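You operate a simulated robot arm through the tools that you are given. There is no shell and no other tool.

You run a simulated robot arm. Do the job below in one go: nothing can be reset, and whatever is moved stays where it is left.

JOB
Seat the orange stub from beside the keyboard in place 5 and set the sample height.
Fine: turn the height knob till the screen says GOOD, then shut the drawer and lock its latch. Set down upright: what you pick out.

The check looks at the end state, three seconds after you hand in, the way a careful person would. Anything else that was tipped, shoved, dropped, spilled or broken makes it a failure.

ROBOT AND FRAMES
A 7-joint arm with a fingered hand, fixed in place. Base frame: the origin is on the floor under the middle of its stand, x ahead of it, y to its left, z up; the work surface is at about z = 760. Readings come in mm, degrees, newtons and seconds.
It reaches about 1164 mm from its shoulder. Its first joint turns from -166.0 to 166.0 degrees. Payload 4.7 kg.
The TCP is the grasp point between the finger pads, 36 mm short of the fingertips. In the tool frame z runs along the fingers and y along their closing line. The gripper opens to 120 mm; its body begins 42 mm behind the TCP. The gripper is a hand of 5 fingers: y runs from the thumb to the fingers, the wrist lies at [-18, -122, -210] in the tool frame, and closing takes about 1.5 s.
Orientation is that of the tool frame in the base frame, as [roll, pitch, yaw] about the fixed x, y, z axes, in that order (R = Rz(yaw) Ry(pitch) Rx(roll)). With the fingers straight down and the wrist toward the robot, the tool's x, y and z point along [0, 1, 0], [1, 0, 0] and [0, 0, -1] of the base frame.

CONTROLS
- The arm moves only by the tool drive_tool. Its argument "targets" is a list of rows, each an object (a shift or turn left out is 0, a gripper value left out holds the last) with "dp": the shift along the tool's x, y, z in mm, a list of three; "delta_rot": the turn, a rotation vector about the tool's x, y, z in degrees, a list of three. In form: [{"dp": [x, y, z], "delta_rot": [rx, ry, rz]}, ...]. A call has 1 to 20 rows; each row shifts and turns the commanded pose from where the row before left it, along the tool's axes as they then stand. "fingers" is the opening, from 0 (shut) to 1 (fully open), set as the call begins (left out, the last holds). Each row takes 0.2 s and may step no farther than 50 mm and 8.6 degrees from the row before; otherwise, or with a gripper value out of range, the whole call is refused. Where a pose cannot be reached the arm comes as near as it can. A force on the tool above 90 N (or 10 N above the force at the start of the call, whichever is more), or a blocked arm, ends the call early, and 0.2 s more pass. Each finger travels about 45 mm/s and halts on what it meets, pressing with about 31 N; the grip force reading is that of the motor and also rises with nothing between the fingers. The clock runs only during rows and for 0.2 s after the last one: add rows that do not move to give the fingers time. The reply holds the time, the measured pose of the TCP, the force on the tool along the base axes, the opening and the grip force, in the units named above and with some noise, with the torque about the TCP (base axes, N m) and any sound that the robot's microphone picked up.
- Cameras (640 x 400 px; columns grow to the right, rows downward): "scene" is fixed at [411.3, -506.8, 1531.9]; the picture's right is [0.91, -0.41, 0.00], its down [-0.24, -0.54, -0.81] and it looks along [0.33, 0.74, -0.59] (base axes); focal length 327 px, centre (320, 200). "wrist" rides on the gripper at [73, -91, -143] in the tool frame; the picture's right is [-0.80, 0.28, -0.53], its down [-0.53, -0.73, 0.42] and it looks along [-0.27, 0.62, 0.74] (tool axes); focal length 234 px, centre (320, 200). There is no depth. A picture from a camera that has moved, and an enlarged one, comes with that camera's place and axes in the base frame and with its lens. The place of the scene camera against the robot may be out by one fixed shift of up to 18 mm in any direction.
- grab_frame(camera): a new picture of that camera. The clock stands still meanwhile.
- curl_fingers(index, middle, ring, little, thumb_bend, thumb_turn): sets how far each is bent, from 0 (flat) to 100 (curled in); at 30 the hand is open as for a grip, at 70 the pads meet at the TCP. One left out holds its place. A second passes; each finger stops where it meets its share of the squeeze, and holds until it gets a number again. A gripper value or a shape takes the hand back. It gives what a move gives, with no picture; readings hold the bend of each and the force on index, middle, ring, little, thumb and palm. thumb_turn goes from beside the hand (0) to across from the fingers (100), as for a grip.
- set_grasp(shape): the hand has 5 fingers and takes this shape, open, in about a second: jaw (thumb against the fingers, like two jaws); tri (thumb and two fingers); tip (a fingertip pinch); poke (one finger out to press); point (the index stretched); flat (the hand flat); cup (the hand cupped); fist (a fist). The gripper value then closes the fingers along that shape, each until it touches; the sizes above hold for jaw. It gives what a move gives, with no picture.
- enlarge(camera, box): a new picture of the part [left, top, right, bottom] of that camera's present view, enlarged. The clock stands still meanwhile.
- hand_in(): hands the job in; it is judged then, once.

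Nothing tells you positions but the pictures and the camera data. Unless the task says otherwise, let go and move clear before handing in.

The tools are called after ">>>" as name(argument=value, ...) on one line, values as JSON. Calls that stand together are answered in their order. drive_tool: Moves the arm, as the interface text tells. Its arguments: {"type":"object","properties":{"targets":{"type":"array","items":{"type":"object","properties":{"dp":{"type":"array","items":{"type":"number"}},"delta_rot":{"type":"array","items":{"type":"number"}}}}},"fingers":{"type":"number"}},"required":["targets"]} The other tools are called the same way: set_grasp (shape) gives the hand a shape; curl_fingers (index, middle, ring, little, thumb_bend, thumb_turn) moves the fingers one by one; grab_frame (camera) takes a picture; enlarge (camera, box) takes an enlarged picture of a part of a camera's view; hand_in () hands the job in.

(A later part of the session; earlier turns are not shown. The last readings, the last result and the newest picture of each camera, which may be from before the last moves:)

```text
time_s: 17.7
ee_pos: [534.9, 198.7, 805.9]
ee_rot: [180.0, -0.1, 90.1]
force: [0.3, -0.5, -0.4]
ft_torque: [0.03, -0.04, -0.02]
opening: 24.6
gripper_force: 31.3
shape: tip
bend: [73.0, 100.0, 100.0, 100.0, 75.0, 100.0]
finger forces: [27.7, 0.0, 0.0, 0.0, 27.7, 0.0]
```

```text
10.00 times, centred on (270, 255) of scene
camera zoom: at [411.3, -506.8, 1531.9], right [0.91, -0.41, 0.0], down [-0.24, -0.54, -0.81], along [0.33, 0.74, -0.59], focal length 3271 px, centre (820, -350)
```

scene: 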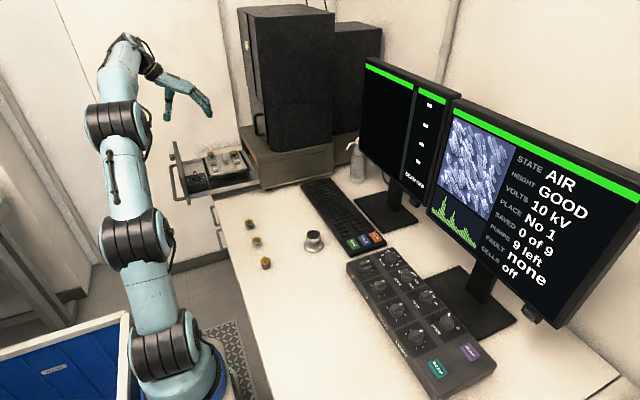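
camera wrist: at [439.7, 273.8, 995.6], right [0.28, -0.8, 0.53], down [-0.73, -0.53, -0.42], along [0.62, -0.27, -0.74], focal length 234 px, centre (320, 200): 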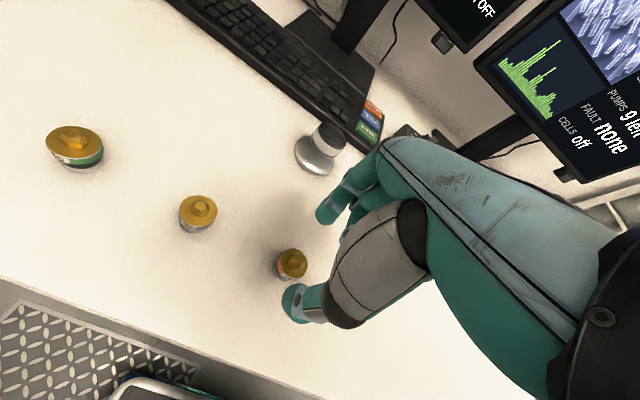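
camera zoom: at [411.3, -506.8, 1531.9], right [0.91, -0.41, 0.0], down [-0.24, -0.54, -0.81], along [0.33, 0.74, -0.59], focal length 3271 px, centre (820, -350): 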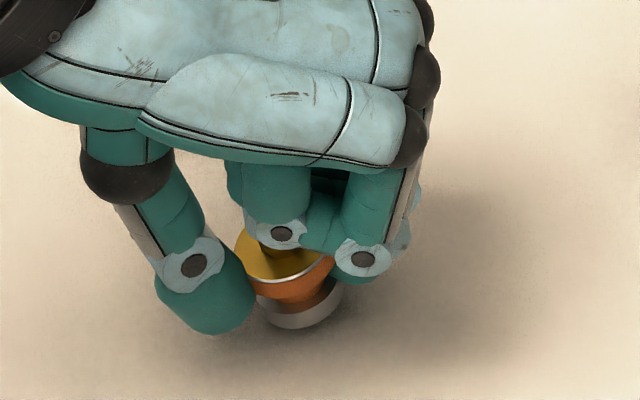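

>>> drive_tool(targets=[{"dp": [0, 0, 0]}, {"dp": [0, 0, 0]}, {"dp": [0, 0, 0]}], fingers=0.4)

>>> enlarge(camera="scene", box=[250, 235, 290, 275])

>>> enlarge(camera="wrist", box=[240, 160, 380, 320])

```text
time_s: 18.5
ee_pos: [536.2, 199.5, 806.0]
ee_rot: [-180.0, -0.1, 89.9]
force: [0.3, 0.5, 0.1]
ft_torque: [0.01, 0.0, 0.01]
opening: 48.0
gripper_force: 0.1
shape: tip
bend: [73.0, 98.0, 99.0, 99.0, 73.0, 100.0]
finger forces: [0.1, 0.1, 0.0, 0.0, 0.0, 0.0]
```

```text
10.00 times, centred on (270, 255) of scene
camera zoom: at [411.3, -506.8, 1531.9], right [0.91, -0.41, 0.0], down [-0.24, -0.54, -0.81], along [0.33, 0.74, -0.59], focal length 3271 px, centre (820, -350)
```

zoom: 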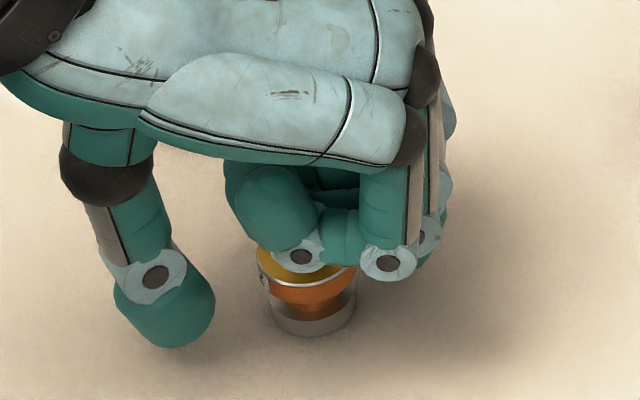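

```text
2.50 times, centred on (310, 240) of wrist
camera zoom: at [443.9, 271.0, 949.1], right [0.28, -0.8, 0.53], down [-0.73, -0.53, -0.42], along [0.62, -0.27, -0.74], focal length 585 px, centre (345, 100)
```

zoom: 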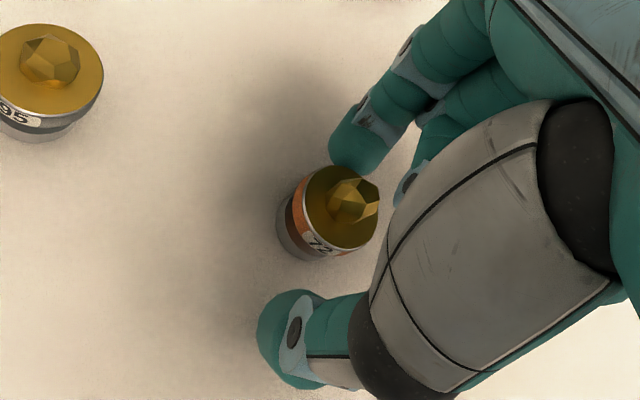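

It released cleanly and stands upright again, shifted a few mm toward +x. I'll recentre on it so both digits touch together, and regrip.

>>> drive_tool(targets=[{"dp": [-1, 3, 0]}, {"dp": [0, 2, 0]}, {"dp": [0, 0, 0]}, {"dp": [0, 0, 0]}])

>>> enlarge(camera="wrist", box=[240, 160, 380, 320])

>>> drive_tool(targets=[{"dp": [0, 0, 0]}, {"dp": [0, 0, 0]}, {"dp": [0, 0, 0]}], fingers=0.28)

>>> enlarge(camera="wrist", box=[240, 160, 380, 320])

>>> enlarge(camera="scene", box=[250, 235, 290, 275])

```text
time_s: 19.5
ee_pos: [540.1, 196.5, 806.0]
ee_rot: [-179.9, 0.0, 90.0]
force: [-0.8, 0.5, 0.3]
ft_torque: [0.01, 0.01, -0.01]
opening: 47.7
gripper_force: 0.0
shape: tip
bend: [73.0, 98.0, 99.0, 99.0, 73.0, 100.0]
finger forces: [0.0, 0.0, 0.0, 0.0, 0.0, 0.0]
```

```text
2.50 times, centred on (310, 240) of wrist
camera zoom: at [449.4, 269.6, 949.0], right [0.28, -0.8, 0.53], down [-0.73, -0.53, -0.42], along [0.62, -0.27, -0.74], focal length 585 px, centre (345, 100)
```

zoom: 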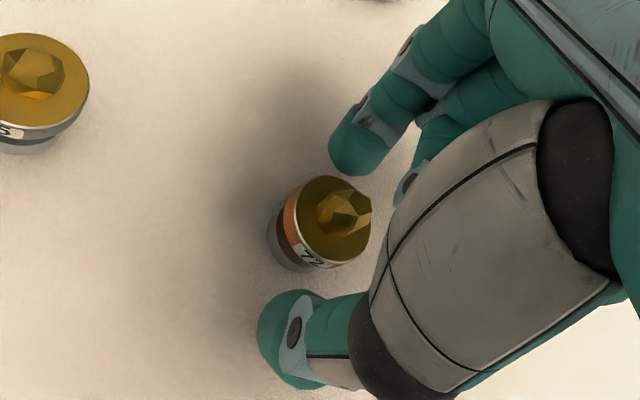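

```text
time_s: 20.3
ee_pos: [539.8, 197.8, 805.7]
ee_rot: [180.0, 0.1, 90.0]
force: [-0.4, -0.8, -0.1]
ft_torque: [0.0, -0.02, -0.01]
opening: 34.1
gripper_force: 0.0
shape: tip
bend: [73.0, 98.0, 99.0, 99.0, 74.0, 100.0]
finger forces: [0.0, 0.1, 0.1, 0.0, 0.0, 0.1]
```

```text
2.50 times, centred on (310, 240) of wrist
camera zoom: at [449.3, 269.6, 949.0], right [0.28, -0.8, 0.53], down [-0.73, -0.53, -0.42], along [0.62, -0.27, -0.74], focal length 585 px, centre (345, 100)
```

zoom: 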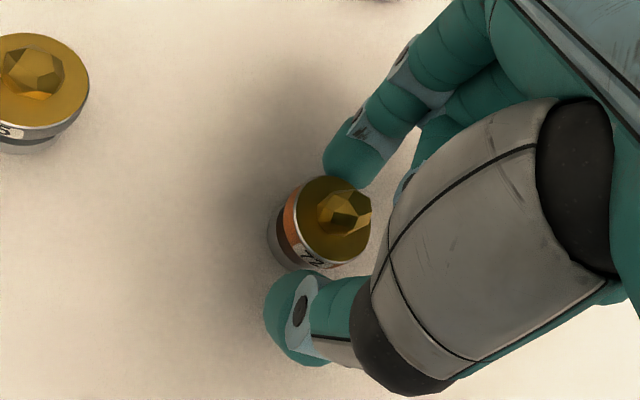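

```text
10.00 times, centred on (270, 255) of scene
camera zoom: at [411.3, -506.8, 1531.9], right [0.91, -0.41, 0.0], down [-0.24, -0.54, -0.81], along [0.33, 0.74, -0.59], focal length 3271 px, centre (820, -350)
```

zoom: 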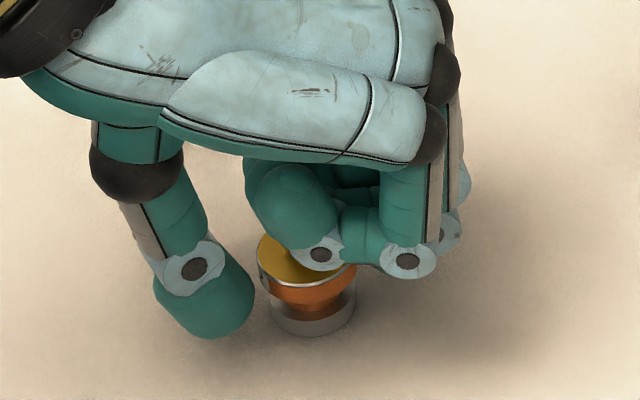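

>>> drive_tool(targets=[{"dp": [0, 0, 0]}, {"dp": [0, 0, 0]}, {"dp": [0, 0, 0]}, {"dp": [0, 0, 0]}], fingers=0.18)

>>> enlarge(camera="wrist", box=[240, 160, 380, 320])

>>> enlarge(camera="scene", box=[250, 235, 290, 275])

```text
time_s: 21.3
ee_pos: [539.9, 198.3, 806.6]
ee_rot: [180.0, 0.0, 89.9]
force: [0.3, -0.2, -0.2]
ft_torque: [-0.01, 0.01, -0.02]
opening: 24.6
gripper_force: 31.2
shape: tip
bend: [73.0, 100.0, 100.0, 100.0, 75.0, 100.0]
finger forces: [27.6, 0.1, 0.0, 0.0, 26.7, 0.0]
```

```text
2.50 times, centred on (310, 240) of wrist
camera zoom: at [449.3, 269.6, 949.0], right [0.28, -0.8, 0.53], down [-0.73, -0.53, -0.42], along [0.62, -0.27, -0.74], focal length 585 px, centre (345, 100)
```

zoom: 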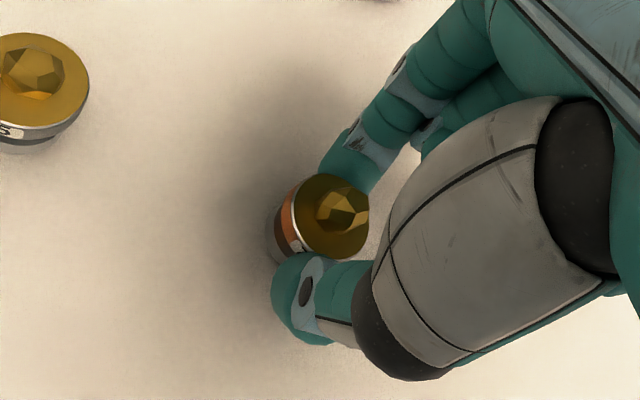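

```text
10.00 times, centred on (270, 255) of scene
camera zoom: at [411.3, -506.8, 1531.9], right [0.91, -0.41, 0.0], down [-0.24, -0.54, -0.81], along [0.33, 0.74, -0.59], focal length 3271 px, centre (820, -350)
```

zoom: 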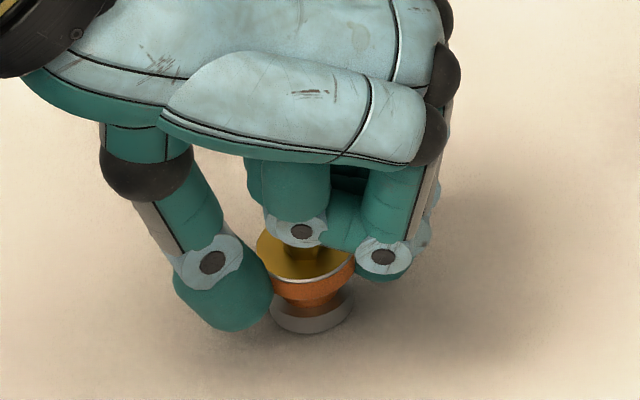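

Much better: the stub now sits nearly upright in the pinch. Lifting to check.

>>> drive_tool(targets=[{"dp": [0, 0, -4]}, {"dp": [0, 0, -8]}, {"dp": [0, 0, -12]}, {"dp": [0, 0, -20]}, {"dp": [0, 0, -20]}, {"dp": [0, 0, 0]}])

>>> enlarge(camera="wrist", box=[280, 210, 350, 290])

>>> enlarge(camera="scene", box=[250, 215, 290, 255])

```text
time_s: 22.7
ee_pos: [536.8, 198.0, 871.5]
ee_rot: [-179.9, 0.0, 90.1]
force: [-0.2, -0.3, 0.2]
ft_torque: [-0.04, -0.03, 0.02]
opening: 24.6
gripper_force: 30.8
shape: tip
bend: [73.0, 100.0, 100.0, 100.0, 75.0, 100.0]
finger forces: [27.6, 0.0, 0.0, 0.0, 26.7, 0.0]
```

```text
5.00 times, centred on (315, 250) of wrist
camera zoom: at [446.8, 270.4, 1014.1], right [0.28, -0.8, 0.53], down [-0.73, -0.53, -0.42], along [0.62, -0.27, -0.74], focal length 1171 px, centre (345, -50)
```

zoom: 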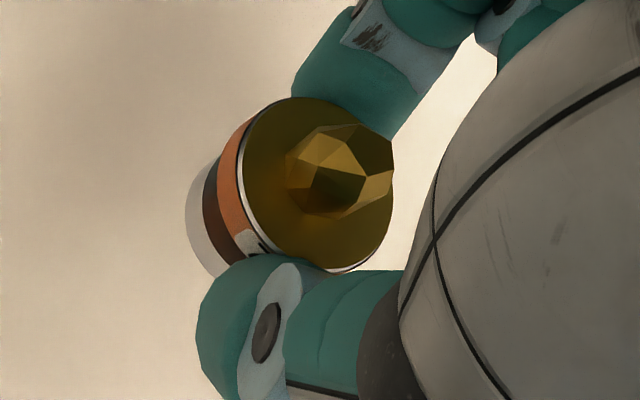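

```text
10.00 times, centred on (270, 235) of scene
camera zoom: at [411.3, -506.8, 1531.9], right [0.91, -0.41, 0.0], down [-0.24, -0.54, -0.81], along [0.33, 0.74, -0.59], focal length 3271 px, centre (820, -150)
```

zoom: 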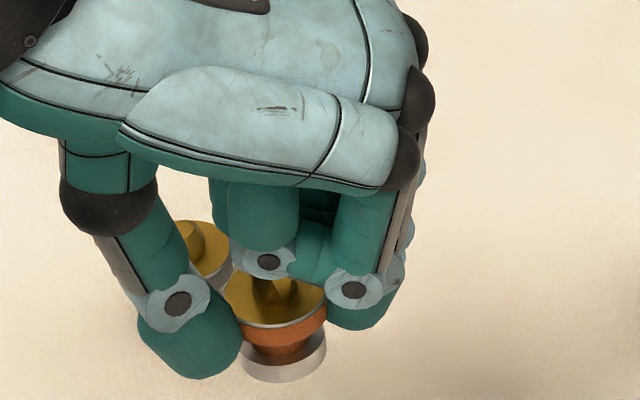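

It's held firmly and upright (axis about 3 mm finger-ward of the TCP, base about 46 mm below it). Now I'll raise it and carry it over pad 5.

>>> drive_tool(targets=[{"dp": [0, 0, -20]}, {"dp": [0, 0, -30]}, {"dp": [0, 0, -40]}, {"dp": [0, 0, -38]}, {"dp": [20, 1, 0]}, {"dp": [35, 2, 0]}, {"dp": [45, 2.5, 0]}, {"dp": [45, 2.5, 0]}, {"dp": [45, 2.5, 0]}, {"dp": [45, 2.5, 0]}, {"dp": [45, 2.5, 0]}, {"dp": [45, 2.5, 0]}, {"dp": [45, 2.5, 0]}, {"dp": [45, 2.5, 0]}, {"dp": [40, 2, 0]}, {"dp": [30, 1.5, 0]}, {"dp": [17, 1, 0]}, {"dp": [0, 0, 0]}])

>>> grab_frame(camera="wrist")

>>> enlarge(camera="scene", box=[180, 80, 270, 180])

```text
time_s: 26.5
ee_pos: [567.0, 701.5, 997.3]
ee_rot: [-180.0, 0.0, 90.0]
force: [-0.8, 0.1, -0.4]
ft_torque: [0.02, 0.0, -0.02]
opening: 24.4
gripper_force: 31.1
shape: tip
bend: [73.0, 100.0, 100.0, 100.0, 75.0, 100.0]
finger forces: [27.4, 0.0, 0.0, 0.1, 26.7, 0.0]
```

```text
taken
camera wrist: at [475.2, 773.5, 1141.1], right [0.28, -0.8, 0.53], down [-0.73, -0.53, -0.42], along [0.62, -0.27, -0.74], focal length 234 px, centre (320, 200)
```

wrist: 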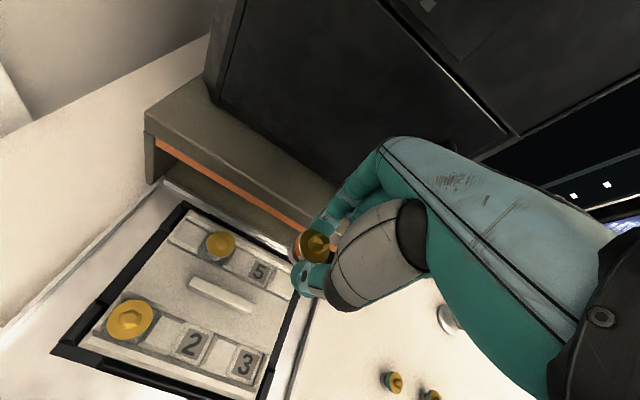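

```text
4.00 times, centred on (225, 130) of scene
camera zoom: at [411.3, -506.8, 1531.9], right [0.91, -0.41, 0.0], down [-0.24, -0.54, -0.81], along [0.33, 0.74, -0.59], focal length 1308 px, centre (700, 480)
```

zoom: 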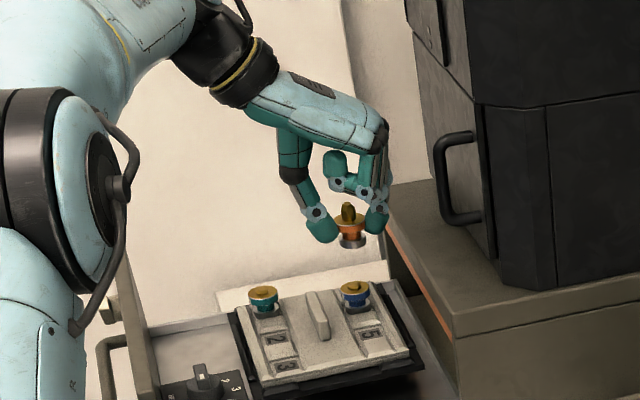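

>>> drive_tool(targets=[{"dp": [3, -2.5, 15]}, {"dp": [0, 0, 20]}, {"dp": [0, 0, 15]}, {"dp": [0, 0, 8]}, {"dp": [0, 0, 0]}, {"dp": [0, 0, 0]}])

>>> enlarge(camera="wrist", box=[160, 160, 360, 340])

>>> enlarge(camera="scene", box=[200, 110, 260, 170])

```text
time_s: 27.9
ee_pos: [564.8, 703.6, 939.5]
ee_rot: [-179.9, 0.0, 90.0]
force: [-0.3, 0.0, -1.3]
ft_torque: [0.0, -0.01, -0.03]
opening: 24.5
gripper_force: 31.1
shape: tip
bend: [73.0, 100.0, 100.0, 100.0, 75.0, 100.0]
finger forces: [27.4, 0.0, 0.1, 0.0, 26.6, 0.0]
```

```text
2.22 times, centred on (260, 250) of wrist
camera zoom: at [474.2, 775.9, 1082.5], right [0.28, -0.8, 0.53], down [-0.73, -0.53, -0.42], along [0.62, -0.27, -0.74], focal length 520 px, centre (453, 89)
```

zoom: 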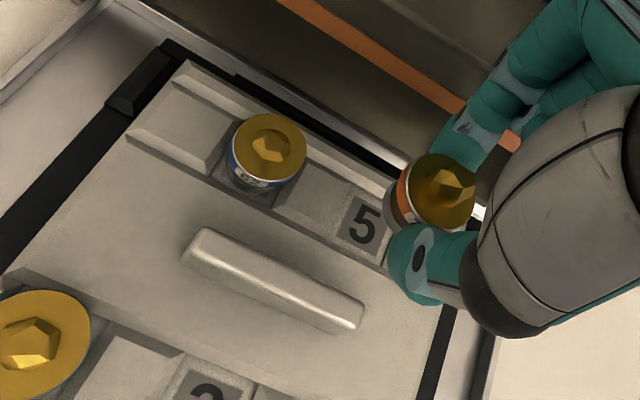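

```text
6.67 times, centred on (230, 140) of scene
camera zoom: at [411.3, -506.8, 1531.9], right [0.91, -0.41, 0.0], down [-0.24, -0.54, -0.81], along [0.33, 0.74, -0.59], focal length 2181 px, centre (920, 600)
```

zoom: 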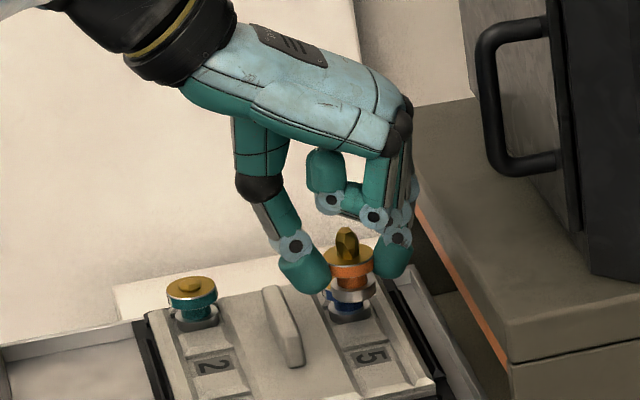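

>>> enlarge(camera="wrist", box=[225, 185, 325, 265])

>>> enlarge(camera="scene", box=[218, 135, 258, 170])

```text
5.00 times, centred on (275, 225) of wrist
camera zoom: at [474.2, 775.9, 1082.5], right [0.28, -0.8, 0.53], down [-0.73, -0.53, -0.42], along [0.62, -0.27, -0.74], focal length 1171 px, centre (545, 75)
```

zoom: 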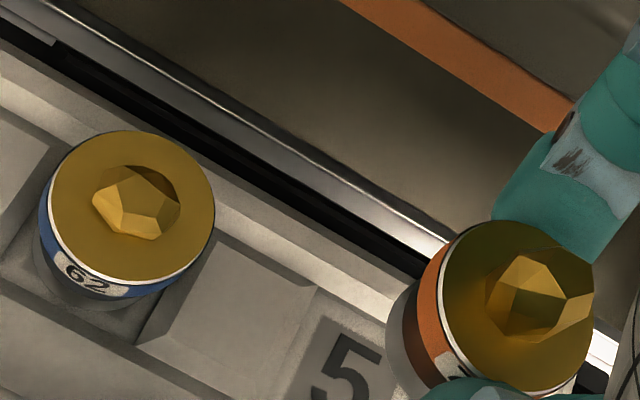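

```text
11.43 times, centred on (238, 152) of scene
camera zoom: at [411.3, -506.8, 1531.9], right [0.91, -0.41, 0.0], down [-0.24, -0.54, -0.81], along [0.33, 0.74, -0.59], focal length 3738 px, centre (1257, 743)
```

zoom: 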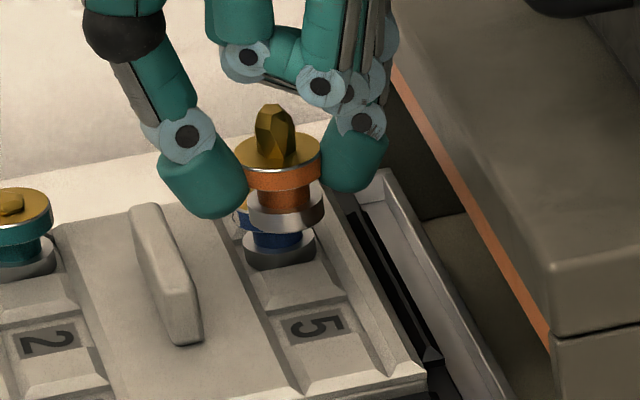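

Stub, pad 5 and the blue neighbour line up to within about 1–2 mm. I'll make a small trim and descend to just above the pad.

>>> drive_tool(targets=[{"dp": [1, 1, 10]}, {"dp": [0, 0, 10]}, {"dp": [0, 0, 8]}, {"dp": [0, 0, 4]}, {"dp": [0, 0, 0]}, {"dp": [0, 0, 0]}])

>>> enlarge(camera="wrist", box=[225, 185, 345, 285])

>>> enlarge(camera="scene", box=[218, 135, 258, 170])

```text
time_s: 29.3
ee_pos: [566.0, 705.7, 909.5]
ee_rot: [180.0, 0.0, 90.0]
force: [0.6, 0.5, -0.6]
ft_torque: [0.01, 0.0, 0.0]
opening: 24.7
gripper_force: 31.0
shape: tip
bend: [73.0, 100.0, 100.0, 100.0, 75.0, 100.0]
finger forces: [27.4, 0.0, 0.1, 0.0, 26.6, 0.0]
```

```text
4.00 times, centred on (285, 235) of wrist
camera zoom: at [474.8, 776.9, 1051.2], right [0.28, -0.8, 0.53], down [-0.73, -0.53, -0.42], along [0.62, -0.27, -0.74], focal length 937 px, centre (460, 60)
```

zoom: 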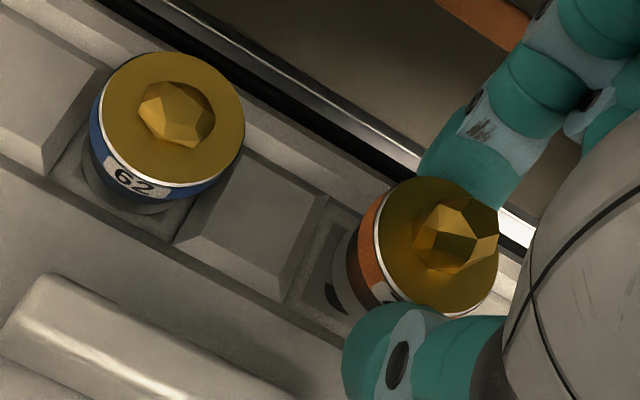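

```text
11.43 times, centred on (238, 152) of scene
camera zoom: at [411.3, -506.8, 1531.9], right [0.91, -0.41, 0.0], down [-0.24, -0.54, -0.81], along [0.33, 0.74, -0.59], focal length 3738 px, centre (1257, 743)
```

zoom: 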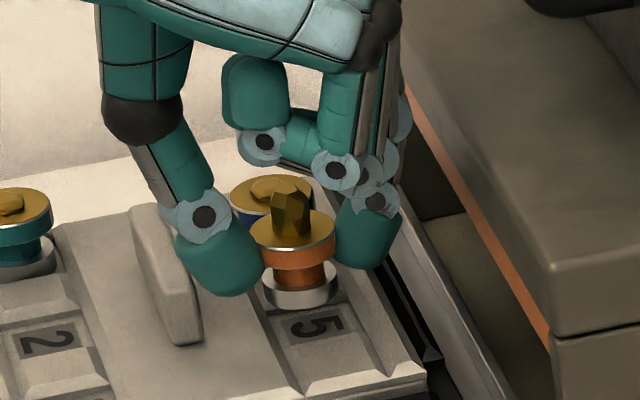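

The thumb would pass very close to the stage's ridge bar at this yaw. I'll back up, rotate about 30° so the thumb clears the end of the bar, and re-check.

>>> drive_tool(targets=[{"dp": [0, 0, -12]}, {"dp": [0, 0, -13]}, {"dp": [0, 0, 0], "delta_rot": [0, 0, -7.5]}, {"dp": [0, 0, 0], "delta_rot": [0, 0, -7.5]}, {"dp": [0, 0, 0], "delta_rot": [0, 0, -7.5]}, {"dp": [0, 0, 0], "delta_rot": [0, 0, -7.5]}, {"dp": [0, 0, 0]}, {"dp": [0, 0, 0]}])

>>> enlarge(camera="wrist", box=[180, 165, 360, 325])

>>> enlarge(camera="scene", box=[205, 120, 265, 175])

```text
time_s: 31.1
ee_pos: [566.8, 705.5, 932.1]
ee_rot: [-180.0, 0.0, 119.9]
force: [-0.6, 0.3, 0.7]
ft_torque: [0.01, 0.01, -0.02]
opening: 24.6
gripper_force: 30.9
shape: tip
bend: [73.0, 100.0, 100.0, 100.0, 75.0, 100.0]
finger forces: [27.4, 0.0, 0.0, 0.0, 26.7, 0.0]
```

```text
2.50 times, centred on (270, 245) of wrist
camera zoom: at [451.1, 721.4, 1075.1], right [0.64, -0.56, 0.53], down [-0.37, -0.83, -0.42], along [0.67, 0.08, -0.74], focal length 585 px, centre (445, 88)
```

zoom: 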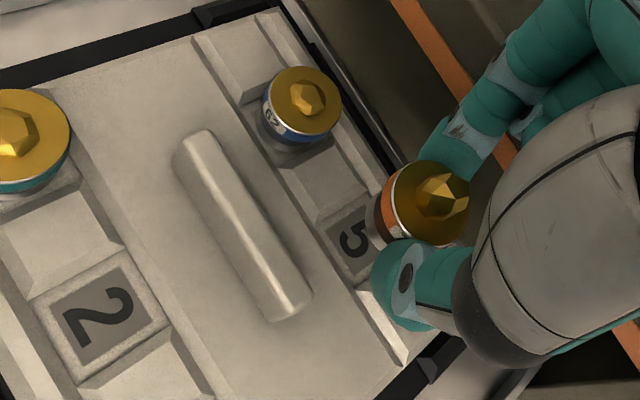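

```text
7.27 times, centred on (235, 148) of scene
camera zoom: at [411.3, -506.8, 1531.9], right [0.91, -0.41, 0.0], down [-0.24, -0.54, -0.81], along [0.33, 0.74, -0.59], focal length 2379 px, centre (938, 582)
```

zoom: 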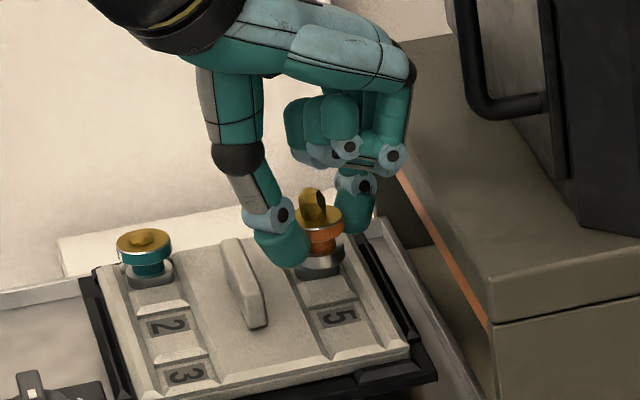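

>>> drive_tool(targets=[{"dp": [-1.3, -2.1, 8]}, {"dp": [0, 0, 8]}, {"dp": [0, 0, 6]}, {"dp": [0, 0, 2]}, {"dp": [0, 0, 0]}, {"dp": [0, 0, 0]}])

>>> enlarge(camera="wrist", box=[220, 185, 340, 285])

>>> enlarge(camera="scene", box=[218, 135, 258, 170])

```text
time_s: 32.5
ee_pos: [565.8, 702.1, 908.6]
ee_rot: [180.0, 0.0, 120.0]
force: [0.0, 0.0, -0.6]
ft_torque: [0.01, 0.0, 0.02]
opening: 24.7
gripper_force: 30.9
shape: tip
bend: [73.0, 100.0, 100.0, 100.0, 75.0, 100.0]
finger forces: [27.3, 0.0, 0.0, 0.0, 26.7, 0.0]
```

```text
4.00 times, centred on (280, 235) of wrist
camera zoom: at [450.0, 718.9, 1051.5], right [0.64, -0.56, 0.53], down [-0.37, -0.83, -0.42], along [0.67, 0.08, -0.74], focal length 937 px, centre (480, 60)
```

zoom: 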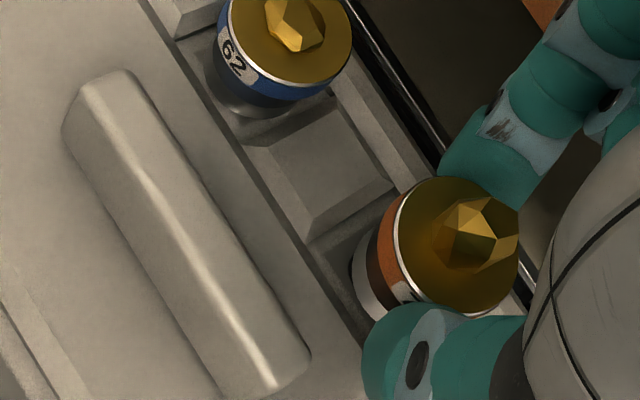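

```text
11.43 times, centred on (238, 152) of scene
camera zoom: at [411.3, -506.8, 1531.9], right [0.91, -0.41, 0.0], down [-0.24, -0.54, -0.81], along [0.33, 0.74, -0.59], focal length 3738 px, centre (1257, 743)
```

zoom: 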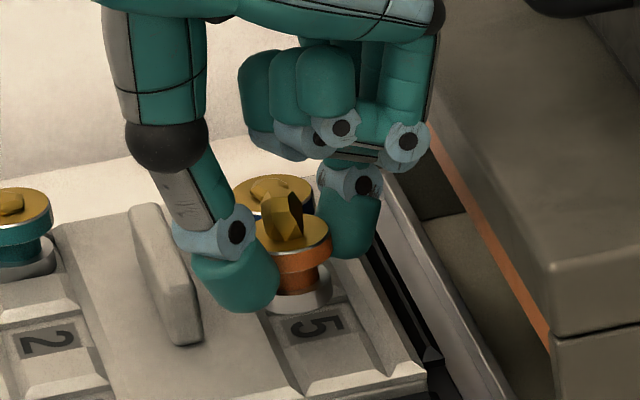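

>>> enlarge(camera="scene", box=[236, 150, 256, 166])

>>> enlarge(camera="wrist", box=[250, 210, 330, 270])

```text
16.00 times, centred on (246, 158) of scene
camera zoom: at [411.3, -506.8, 1531.9], right [0.91, -0.41, 0.0], down [-0.24, -0.54, -0.81], along [0.33, 0.74, -0.59], focal length 5234 px, centre (1504, 872)
```

zoom: 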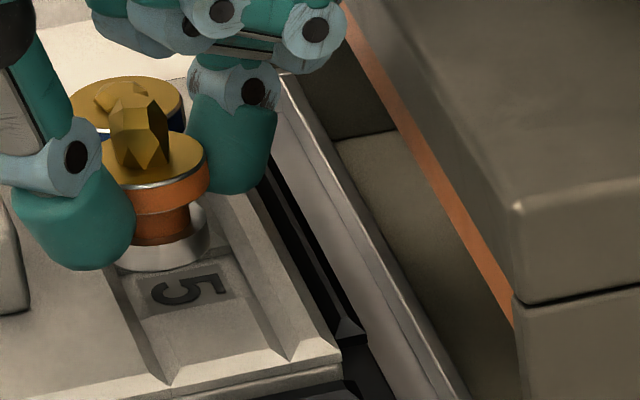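

```text
6.67 times, centred on (290, 240) of wrist
camera zoom: at [450.0, 718.9, 1051.5], right [0.64, -0.56, 0.53], down [-0.37, -0.83, -0.42], along [0.67, 0.08, -0.74], focal length 1561 px, centre (520, -67)
```

zoom: 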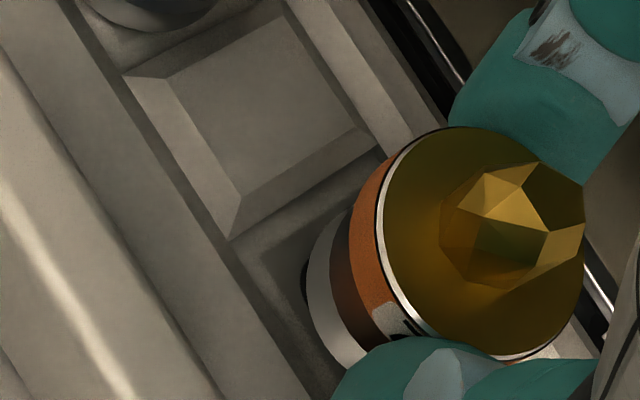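

Comparing the base disc with the pocket walls in both views, the stub should go about 3–4 mm toward +x and 2 mm toward +y. Correcting and re-checking.

>>> drive_tool(targets=[{"dp": [0, 2, 0]}, {"dp": [0, 2, 2]}, {"dp": [0, 0, 2]}, {"dp": [0, 0, 0]}, {"dp": [0, 0, 0]}])

>>> enlarge(camera="scene", box=[236, 150, 256, 166])

>>> enlarge(camera="wrist", box=[250, 210, 330, 270])

```text
time_s: 33.7
ee_pos: [569.6, 703.2, 904.7]
ee_rot: [180.0, 0.0, 119.9]
force: [0.3, -0.6, -0.6]
ft_torque: [0.02, -0.03, 0.01]
opening: 24.2
gripper_force: 30.7
shape: tip
bend: [73.0, 100.0, 100.0, 100.0, 75.0, 100.0]
finger forces: [27.4, 0.0, 0.1, 0.0, 26.5, 0.1]
```

```text
16.00 times, centred on (246, 158) of scene
camera zoom: at [411.3, -506.8, 1531.9], right [0.91, -0.41, 0.0], down [-0.24, -0.54, -0.81], along [0.33, 0.74, -0.59], focal length 5234 px, centre (1504, 872)
```

zoom: 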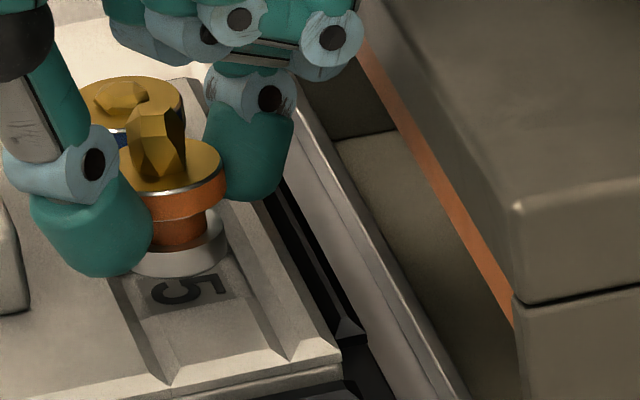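

```text
6.67 times, centred on (290, 240) of wrist
camera zoom: at [454.1, 720.8, 1047.7], right [0.64, -0.56, 0.53], down [-0.37, -0.83, -0.42], along [0.67, 0.08, -0.74], focal length 1561 px, centre (520, -67)
```

zoom: 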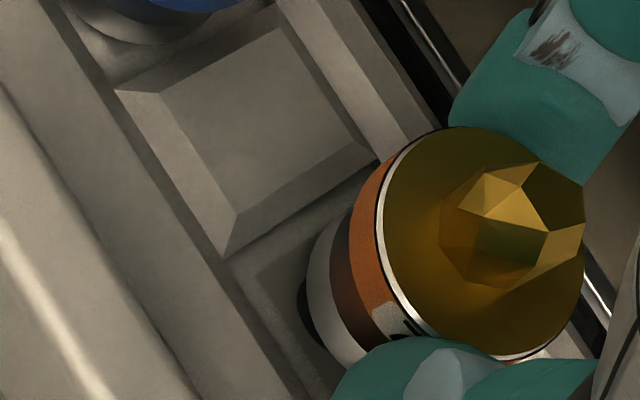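

>>> drive_tool(targets=[{"dp": [0, 1, 2]}, {"dp": [0, 0, 2]}, {"dp": [0, 0, 0]}, {"dp": [0, 0, 0]}])

>>> enlarge(camera="scene", box=[236, 150, 256, 166])

```text
time_s: 34.7
ee_pos: [570.7, 704.3, 901.6]
ee_rot: [180.0, 0.0, 120.0]
force: [0.8, 0.2, -0.1]
ft_torque: [-0.02, 0.01, -0.01]
opening: 24.5
gripper_force: 30.5
shape: tip
bend: [73.0, 100.0, 100.0, 100.0, 75.0, 100.0]
finger forces: [27.5, 0.0, 0.0, 0.0, 26.6, 0.1]
```

```text
16.00 times, centred on (246, 158) of scene
camera zoom: at [411.3, -506.8, 1531.9], right [0.91, -0.41, 0.0], down [-0.24, -0.54, -0.81], along [0.33, 0.74, -0.59], focal length 5234 px, centre (1504, 872)
```

zoom: 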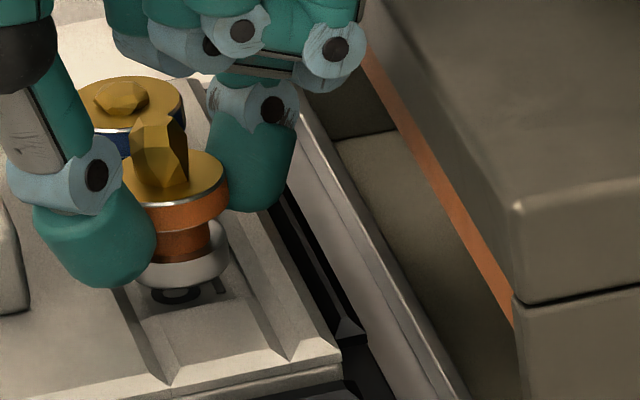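

>>> drive_tool(targets=[{"dp": [0, 0, 1.5]}, {"dp": [0, 0, 1.5]}, {"dp": [0, 0, 0]}])

>>> enlarge(camera="scene", box=[236, 150, 256, 166])

>>> enlarge(camera="wrist", box=[250, 210, 330, 270])

```text
time_s: 35.5
ee_pos: [569.6, 704.4, 898.3]
ee_rot: [180.0, 0.0, 120.0]
force: [0.2, 0.4, -0.3]
ft_torque: [0.01, 0.01, -0.01]
opening: 24.4
gripper_force: 31.3
shape: tip
bend: [73.0, 100.0, 100.0, 100.0, 75.0, 100.0]
finger forces: [27.4, 0.0, 0.0, 0.0, 26.6, 0.0]
```

```text
16.00 times, centred on (246, 158) of scene
camera zoom: at [411.3, -506.8, 1531.9], right [0.91, -0.41, 0.0], down [-0.24, -0.54, -0.81], along [0.33, 0.74, -0.59], focal length 5234 px, centre (1504, 872)
```

zoom: 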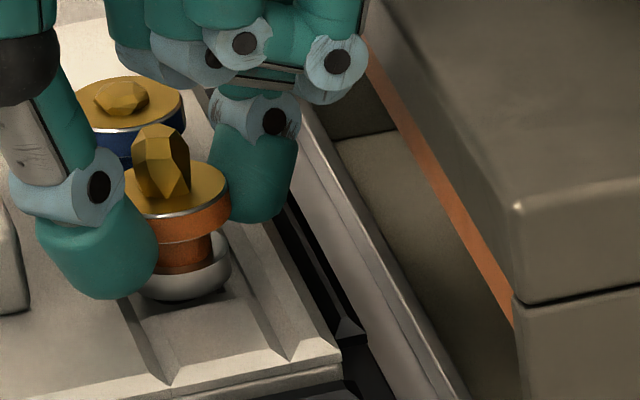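

```text
6.67 times, centred on (290, 240) of wrist
camera zoom: at [454.5, 721.8, 1040.7], right [0.64, -0.56, 0.53], down [-0.37, -0.83, -0.42], along [0.67, 0.08, -0.74], focal length 1561 px, centre (520, -67)
```

zoom: 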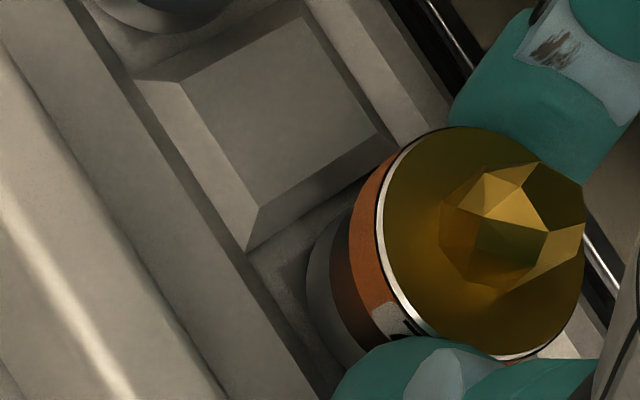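

>>> drive_tool(targets=[{"dp": [1.2, -0.4, 0]}, {"dp": [0, 0, 1.5]}, {"dp": [0, 0, 0]}])

>>> drive_tool(targets=[{"dp": [0, 0, 1]}, {"dp": [0, 0, 0]}])

>>> enlarge(camera="scene", box=[236, 150, 256, 166])

>>> enlarge(camera="wrist", box=[250, 210, 330, 270])

```text
time_s: 36.3
ee_pos: [568.0, 705.7, 895.6]
ee_rot: [-180.0, -0.1, 120.0]
force: [0.0, -0.1, -0.3]
ft_torque: [0.02, 0.01, -0.01]
opening: 24.6
gripper_force: 30.6
shape: tip
bend: [73.0, 100.0, 100.0, 100.0, 75.0, 100.0]
finger forces: [27.5, 0.0, 0.0, 0.0, 26.6, 0.0]
```

```text
time_s: 36.9
ee_pos: [568.1, 707.1, 895.0]
ee_rot: [180.0, 0.0, 120.0]
force: [0.5, 0.7, -0.1]
ft_torque: [-0.01, -0.01, 0.01]
opening: 24.5
gripper_force: 30.8
shape: tip
bend: [73.0, 100.0, 100.0, 100.0, 75.0, 100.0]
finger forces: [27.7, 0.0, 0.1, 0.1, 26.5, 0.0]
```

```text
16.00 times, centred on (246, 158) of scene
camera zoom: at [411.3, -506.8, 1531.9], right [0.91, -0.41, 0.0], down [-0.24, -0.54, -0.81], along [0.33, 0.74, -0.59], focal length 5234 px, centre (1504, 872)
```

zoom: 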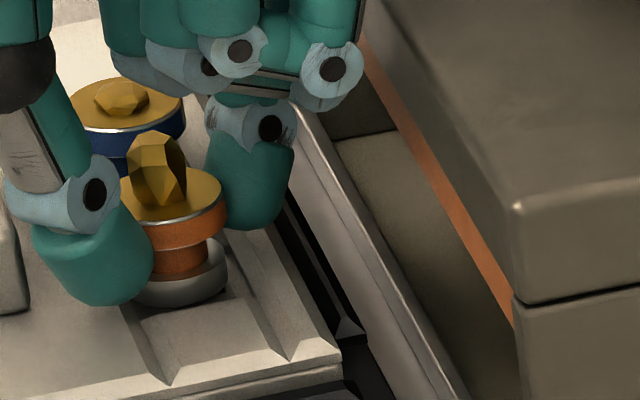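

```text
6.67 times, centred on (290, 240) of wrist
camera zoom: at [453.3, 722.6, 1038.5], right [0.64, -0.56, 0.53], down [-0.37, -0.83, -0.42], along [0.67, 0.08, -0.74], focal length 1561 px, centre (520, -67)
```

zoom: 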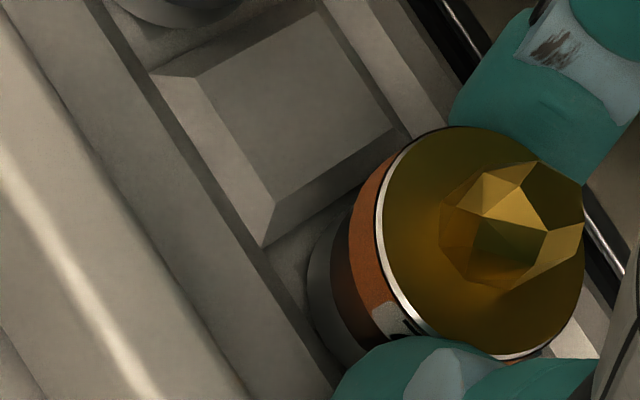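

>>> drive_tool(targets=[{"dp": [0, 0, 1]}, {"dp": [0, 0, 0]}])

>>> drive_tool(targets=[{"dp": [0, 0, 1]}, {"dp": [0, 0, 0]}])

>>> enlarge(camera="scene", box=[236, 150, 256, 166])

>>> enlarge(camera="wrist", box=[250, 210, 330, 270])

```text
time_s: 37.5
ee_pos: [567.5, 704.9, 896.0]
ee_rot: [180.0, -0.1, 120.0]
force: [1.4, 0.2, -0.2]
ft_torque: [0.02, -0.04, -0.03]
opening: 24.3
gripper_force: 30.9
shape: tip
bend: [73.0, 100.0, 100.0, 100.0, 75.0, 100.0]
finger forces: [28.5, 0.1, 0.1, 0.0, 26.4, 0.0]
```

```text
time_s: 38.1
ee_pos: [568.2, 704.3, 894.7]
ee_rot: [180.0, 0.0, 120.1]
force: [1.5, -0.3, -0.9]
ft_torque: [-0.03, -0.01, 0.0]
opening: 24.3
gripper_force: 30.6
shape: tip
bend: [73.0, 100.0, 100.0, 100.0, 75.0, 100.0]
finger forces: [28.2, 0.1, 0.1, 0.0, 26.7, 0.0]
```

```text
16.00 times, centred on (246, 158) of scene
camera zoom: at [411.3, -506.8, 1531.9], right [0.91, -0.41, 0.0], down [-0.24, -0.54, -0.81], along [0.33, 0.74, -0.59], focal length 5234 px, centre (1504, 872)
```

zoom: 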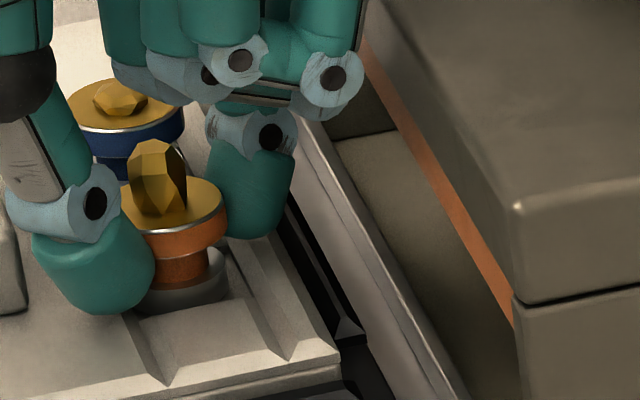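

```text
6.67 times, centred on (290, 240) of wrist
camera zoom: at [452.9, 721.6, 1036.6], right [0.64, -0.56, 0.53], down [-0.37, -0.83, -0.42], along [0.67, 0.08, -0.74], focal length 1561 px, centre (520, -67)
```

zoom: 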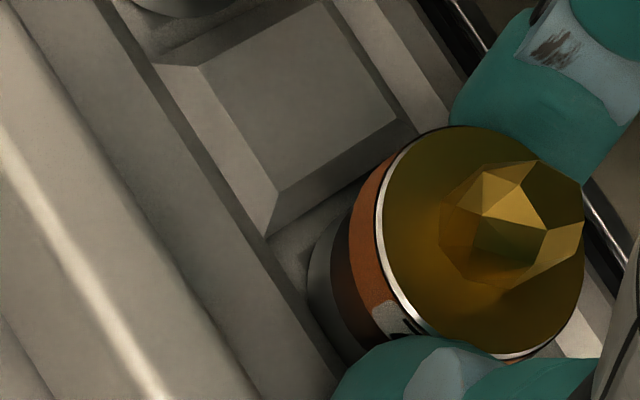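

>>> drive_tool(targets=[{"dp": [0, 0, 1]}, {"dp": [0, 0, 0]}])

>>> drive_tool(targets=[{"dp": [0, 0, 1]}, {"dp": [0, 0, 0]}])

>>> enlarge(camera="scene", box=[236, 150, 256, 166])

>>> enlarge(camera="wrist", box=[250, 210, 330, 270])

```text
time_s: 38.7
ee_pos: [568.1, 705.5, 893.5]
ee_rot: [-179.9, 0.0, 120.0]
force: [-1.2, 0.4, 3.4]
ft_torque: [0.03, 0.0, -0.02]
opening: 24.4
gripper_force: 30.6
shape: tip
bend: [73.0, 100.0, 100.0, 100.0, 75.0, 100.0]
finger forces: [28.0, 0.0, 0.1, 0.0, 27.8, 0.0]
```

```text
time_s: 39.3
ee_pos: [567.9, 705.3, 892.8]
ee_rot: [179.9, 0.1, 120.0]
force: [-1.1, -1.6, 7.2]
ft_torque: [-0.04, 0.03, 0.0]
opening: 24.7
gripper_force: 30.7
shape: tip
bend: [73.0, 100.0, 100.0, 100.0, 75.0, 100.0]
finger forces: [27.7, 0.0, 0.0, 0.0, 29.2, 0.0]
```

```text
16.00 times, centred on (246, 158) of scene
camera zoom: at [411.3, -506.8, 1531.9], right [0.91, -0.41, 0.0], down [-0.24, -0.54, -0.81], along [0.33, 0.74, -0.59], focal length 5234 px, centre (1504, 872)
```

zoom: 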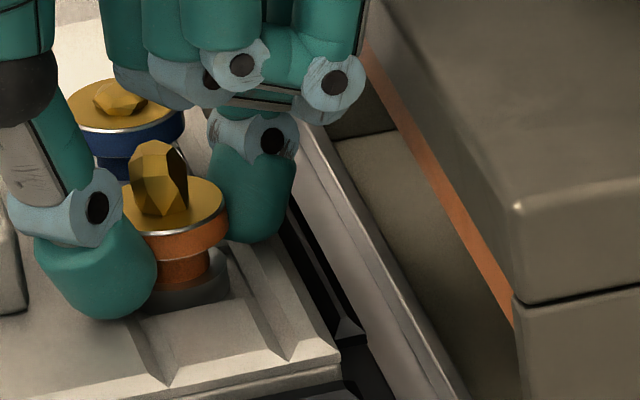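

```text
6.67 times, centred on (290, 240) of wrist
camera zoom: at [453.1, 722.0, 1035.0], right [0.64, -0.56, 0.52], down [-0.37, -0.83, -0.43], along [0.67, 0.08, -0.74], focal length 1561 px, centre (520, -67)
```

zoom: 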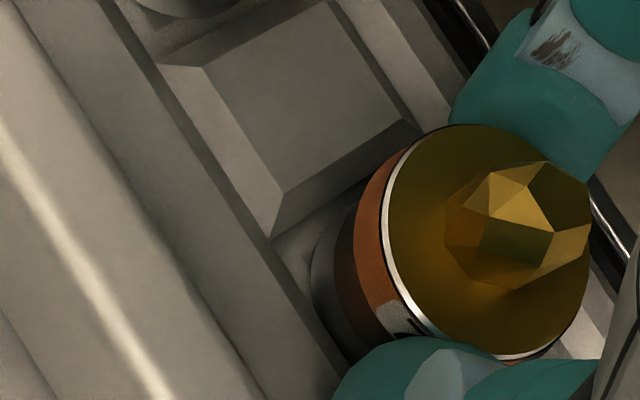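

The force rises to about 7 N, so the base is resting on the pad floor, and the cap is level with the blue stub's. I'll ease off slightly and release with a small opening.

>>> drive_tool(targets=[{"dp": [0, 0, -0.8]}, {"dp": [0, 0, 0]}])

>>> drive_tool(targets=[{"dp": [0, 0, 0]}, {"dp": [0, 0, 0]}, {"dp": [0, 0, 0]}], fingers=0.36)

>>> enlarge(camera="scene", box=[236, 150, 256, 166])

>>> enlarge(camera="wrist", box=[240, 190, 340, 270])

```text
time_s: 39.9
ee_pos: [569.0, 704.8, 892.8]
ee_rot: [180.0, 0.0, 119.9]
force: [0.5, -1.5, 6.7]
ft_torque: [-0.04, 0.02, -0.01]
opening: 25.1
gripper_force: 31.0
shape: tip
bend: [73.0, 100.0, 100.0, 100.0, 75.0, 100.0]
finger forces: [28.0, 0.1, 0.0, 0.0, 28.7, 0.0]
```

```text
time_s: 40.7
ee_pos: [568.3, 705.3, 891.9]
ee_rot: [180.0, 0.0, 120.0]
force: [0.2, -0.5, -0.9]
ft_torque: [-0.02, -0.02, 0.01]
opening: 43.2
gripper_force: 0.0
shape: tip
bend: [73.0, 98.0, 99.0, 99.0, 73.0, 100.0]
finger forces: [0.0, 0.1, 0.1, 0.1, 0.1, 0.1]
```

```text
16.00 times, centred on (246, 158) of scene
camera zoom: at [411.3, -506.8, 1531.9], right [0.91, -0.41, 0.0], down [-0.24, -0.54, -0.81], along [0.33, 0.74, -0.59], focal length 5234 px, centre (1504, 872)
```

zoom: 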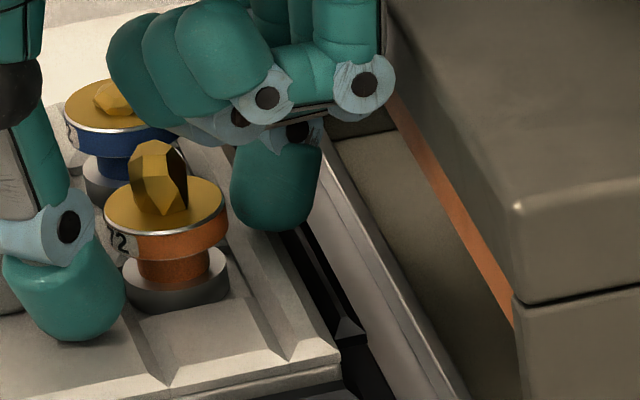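

```text
5.00 times, centred on (290, 230) of wrist
camera zoom: at [453.2, 722.3, 1034.2], right [0.64, -0.56, 0.53], down [-0.37, -0.83, -0.42], along [0.67, 0.08, -0.74], focal length 1171 px, centre (470, 50)
```

zoom: 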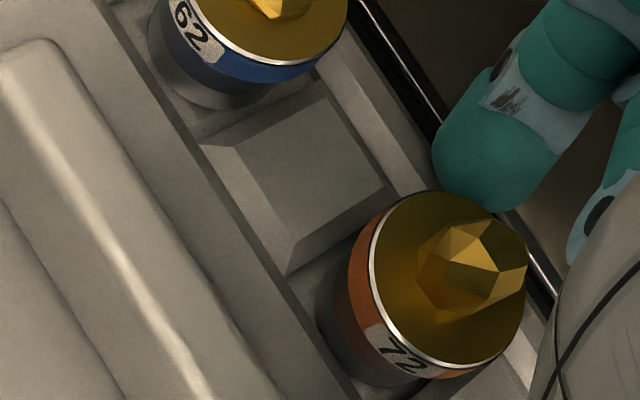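

Released and standing upright in the pocket. Lifting straight up clear of it and checking the screen.

>>> drive_tool(targets=[{"dp": [0, 0, -5]}, {"dp": [0, 0, -10]}, {"dp": [0, 0, -20]}, {"dp": [0, 0, -30]}, {"dp": [0, 0, -30]}, {"dp": [0, 0, -30]}, {"dp": [0, 0, 0]}])

>>> enlarge(camera="scene", box=[200, 140, 260, 180])

>>> grab_frame(camera="scene")

>>> grab_frame(camera="wrist")

```text
time_s: 42.3
ee_pos: [571.4, 706.8, 1019.7]
ee_rot: [-179.9, 0.0, 119.8]
force: [0.2, -0.9, -1.1]
ft_torque: [0.04, 0.02, 0.01]
opening: 43.1
gripper_force: 0.1
shape: tip
bend: [73.0, 98.0, 99.0, 99.0, 73.0, 100.0]
finger forces: [0.0, 0.1, 0.0, 0.0, 0.0, 0.1]
```

```text
10.00 times, centred on (230, 160) of scene
camera zoom: at [411.3, -506.8, 1531.9], right [0.91, -0.41, 0.0], down [-0.24, -0.54, -0.81], along [0.33, 0.74, -0.59], focal length 3271 px, centre (1220, 600)
```

zoom: 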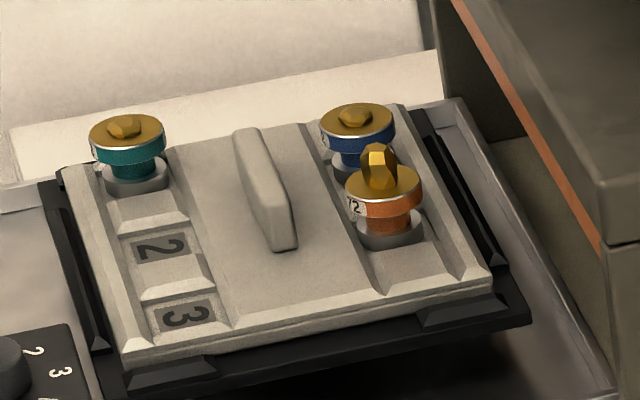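

```text
taken
```

scene: 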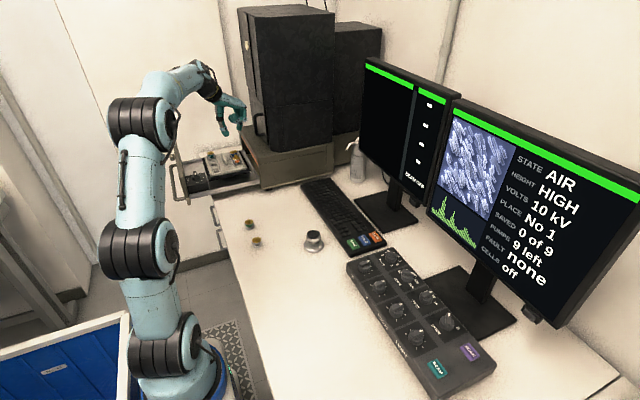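

```text
taken
camera wrist: at [456.6, 722.2, 1163.7], right [0.64, -0.56, 0.53], down [-0.37, -0.83, -0.42], along [0.67, 0.08, -0.74], focal length 234 px, centre (320, 200)
```

wrist: 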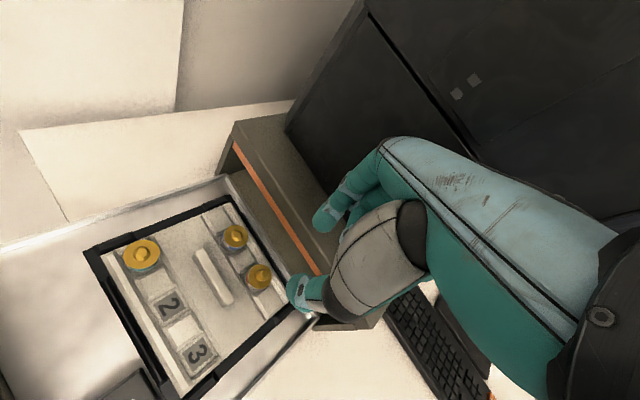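

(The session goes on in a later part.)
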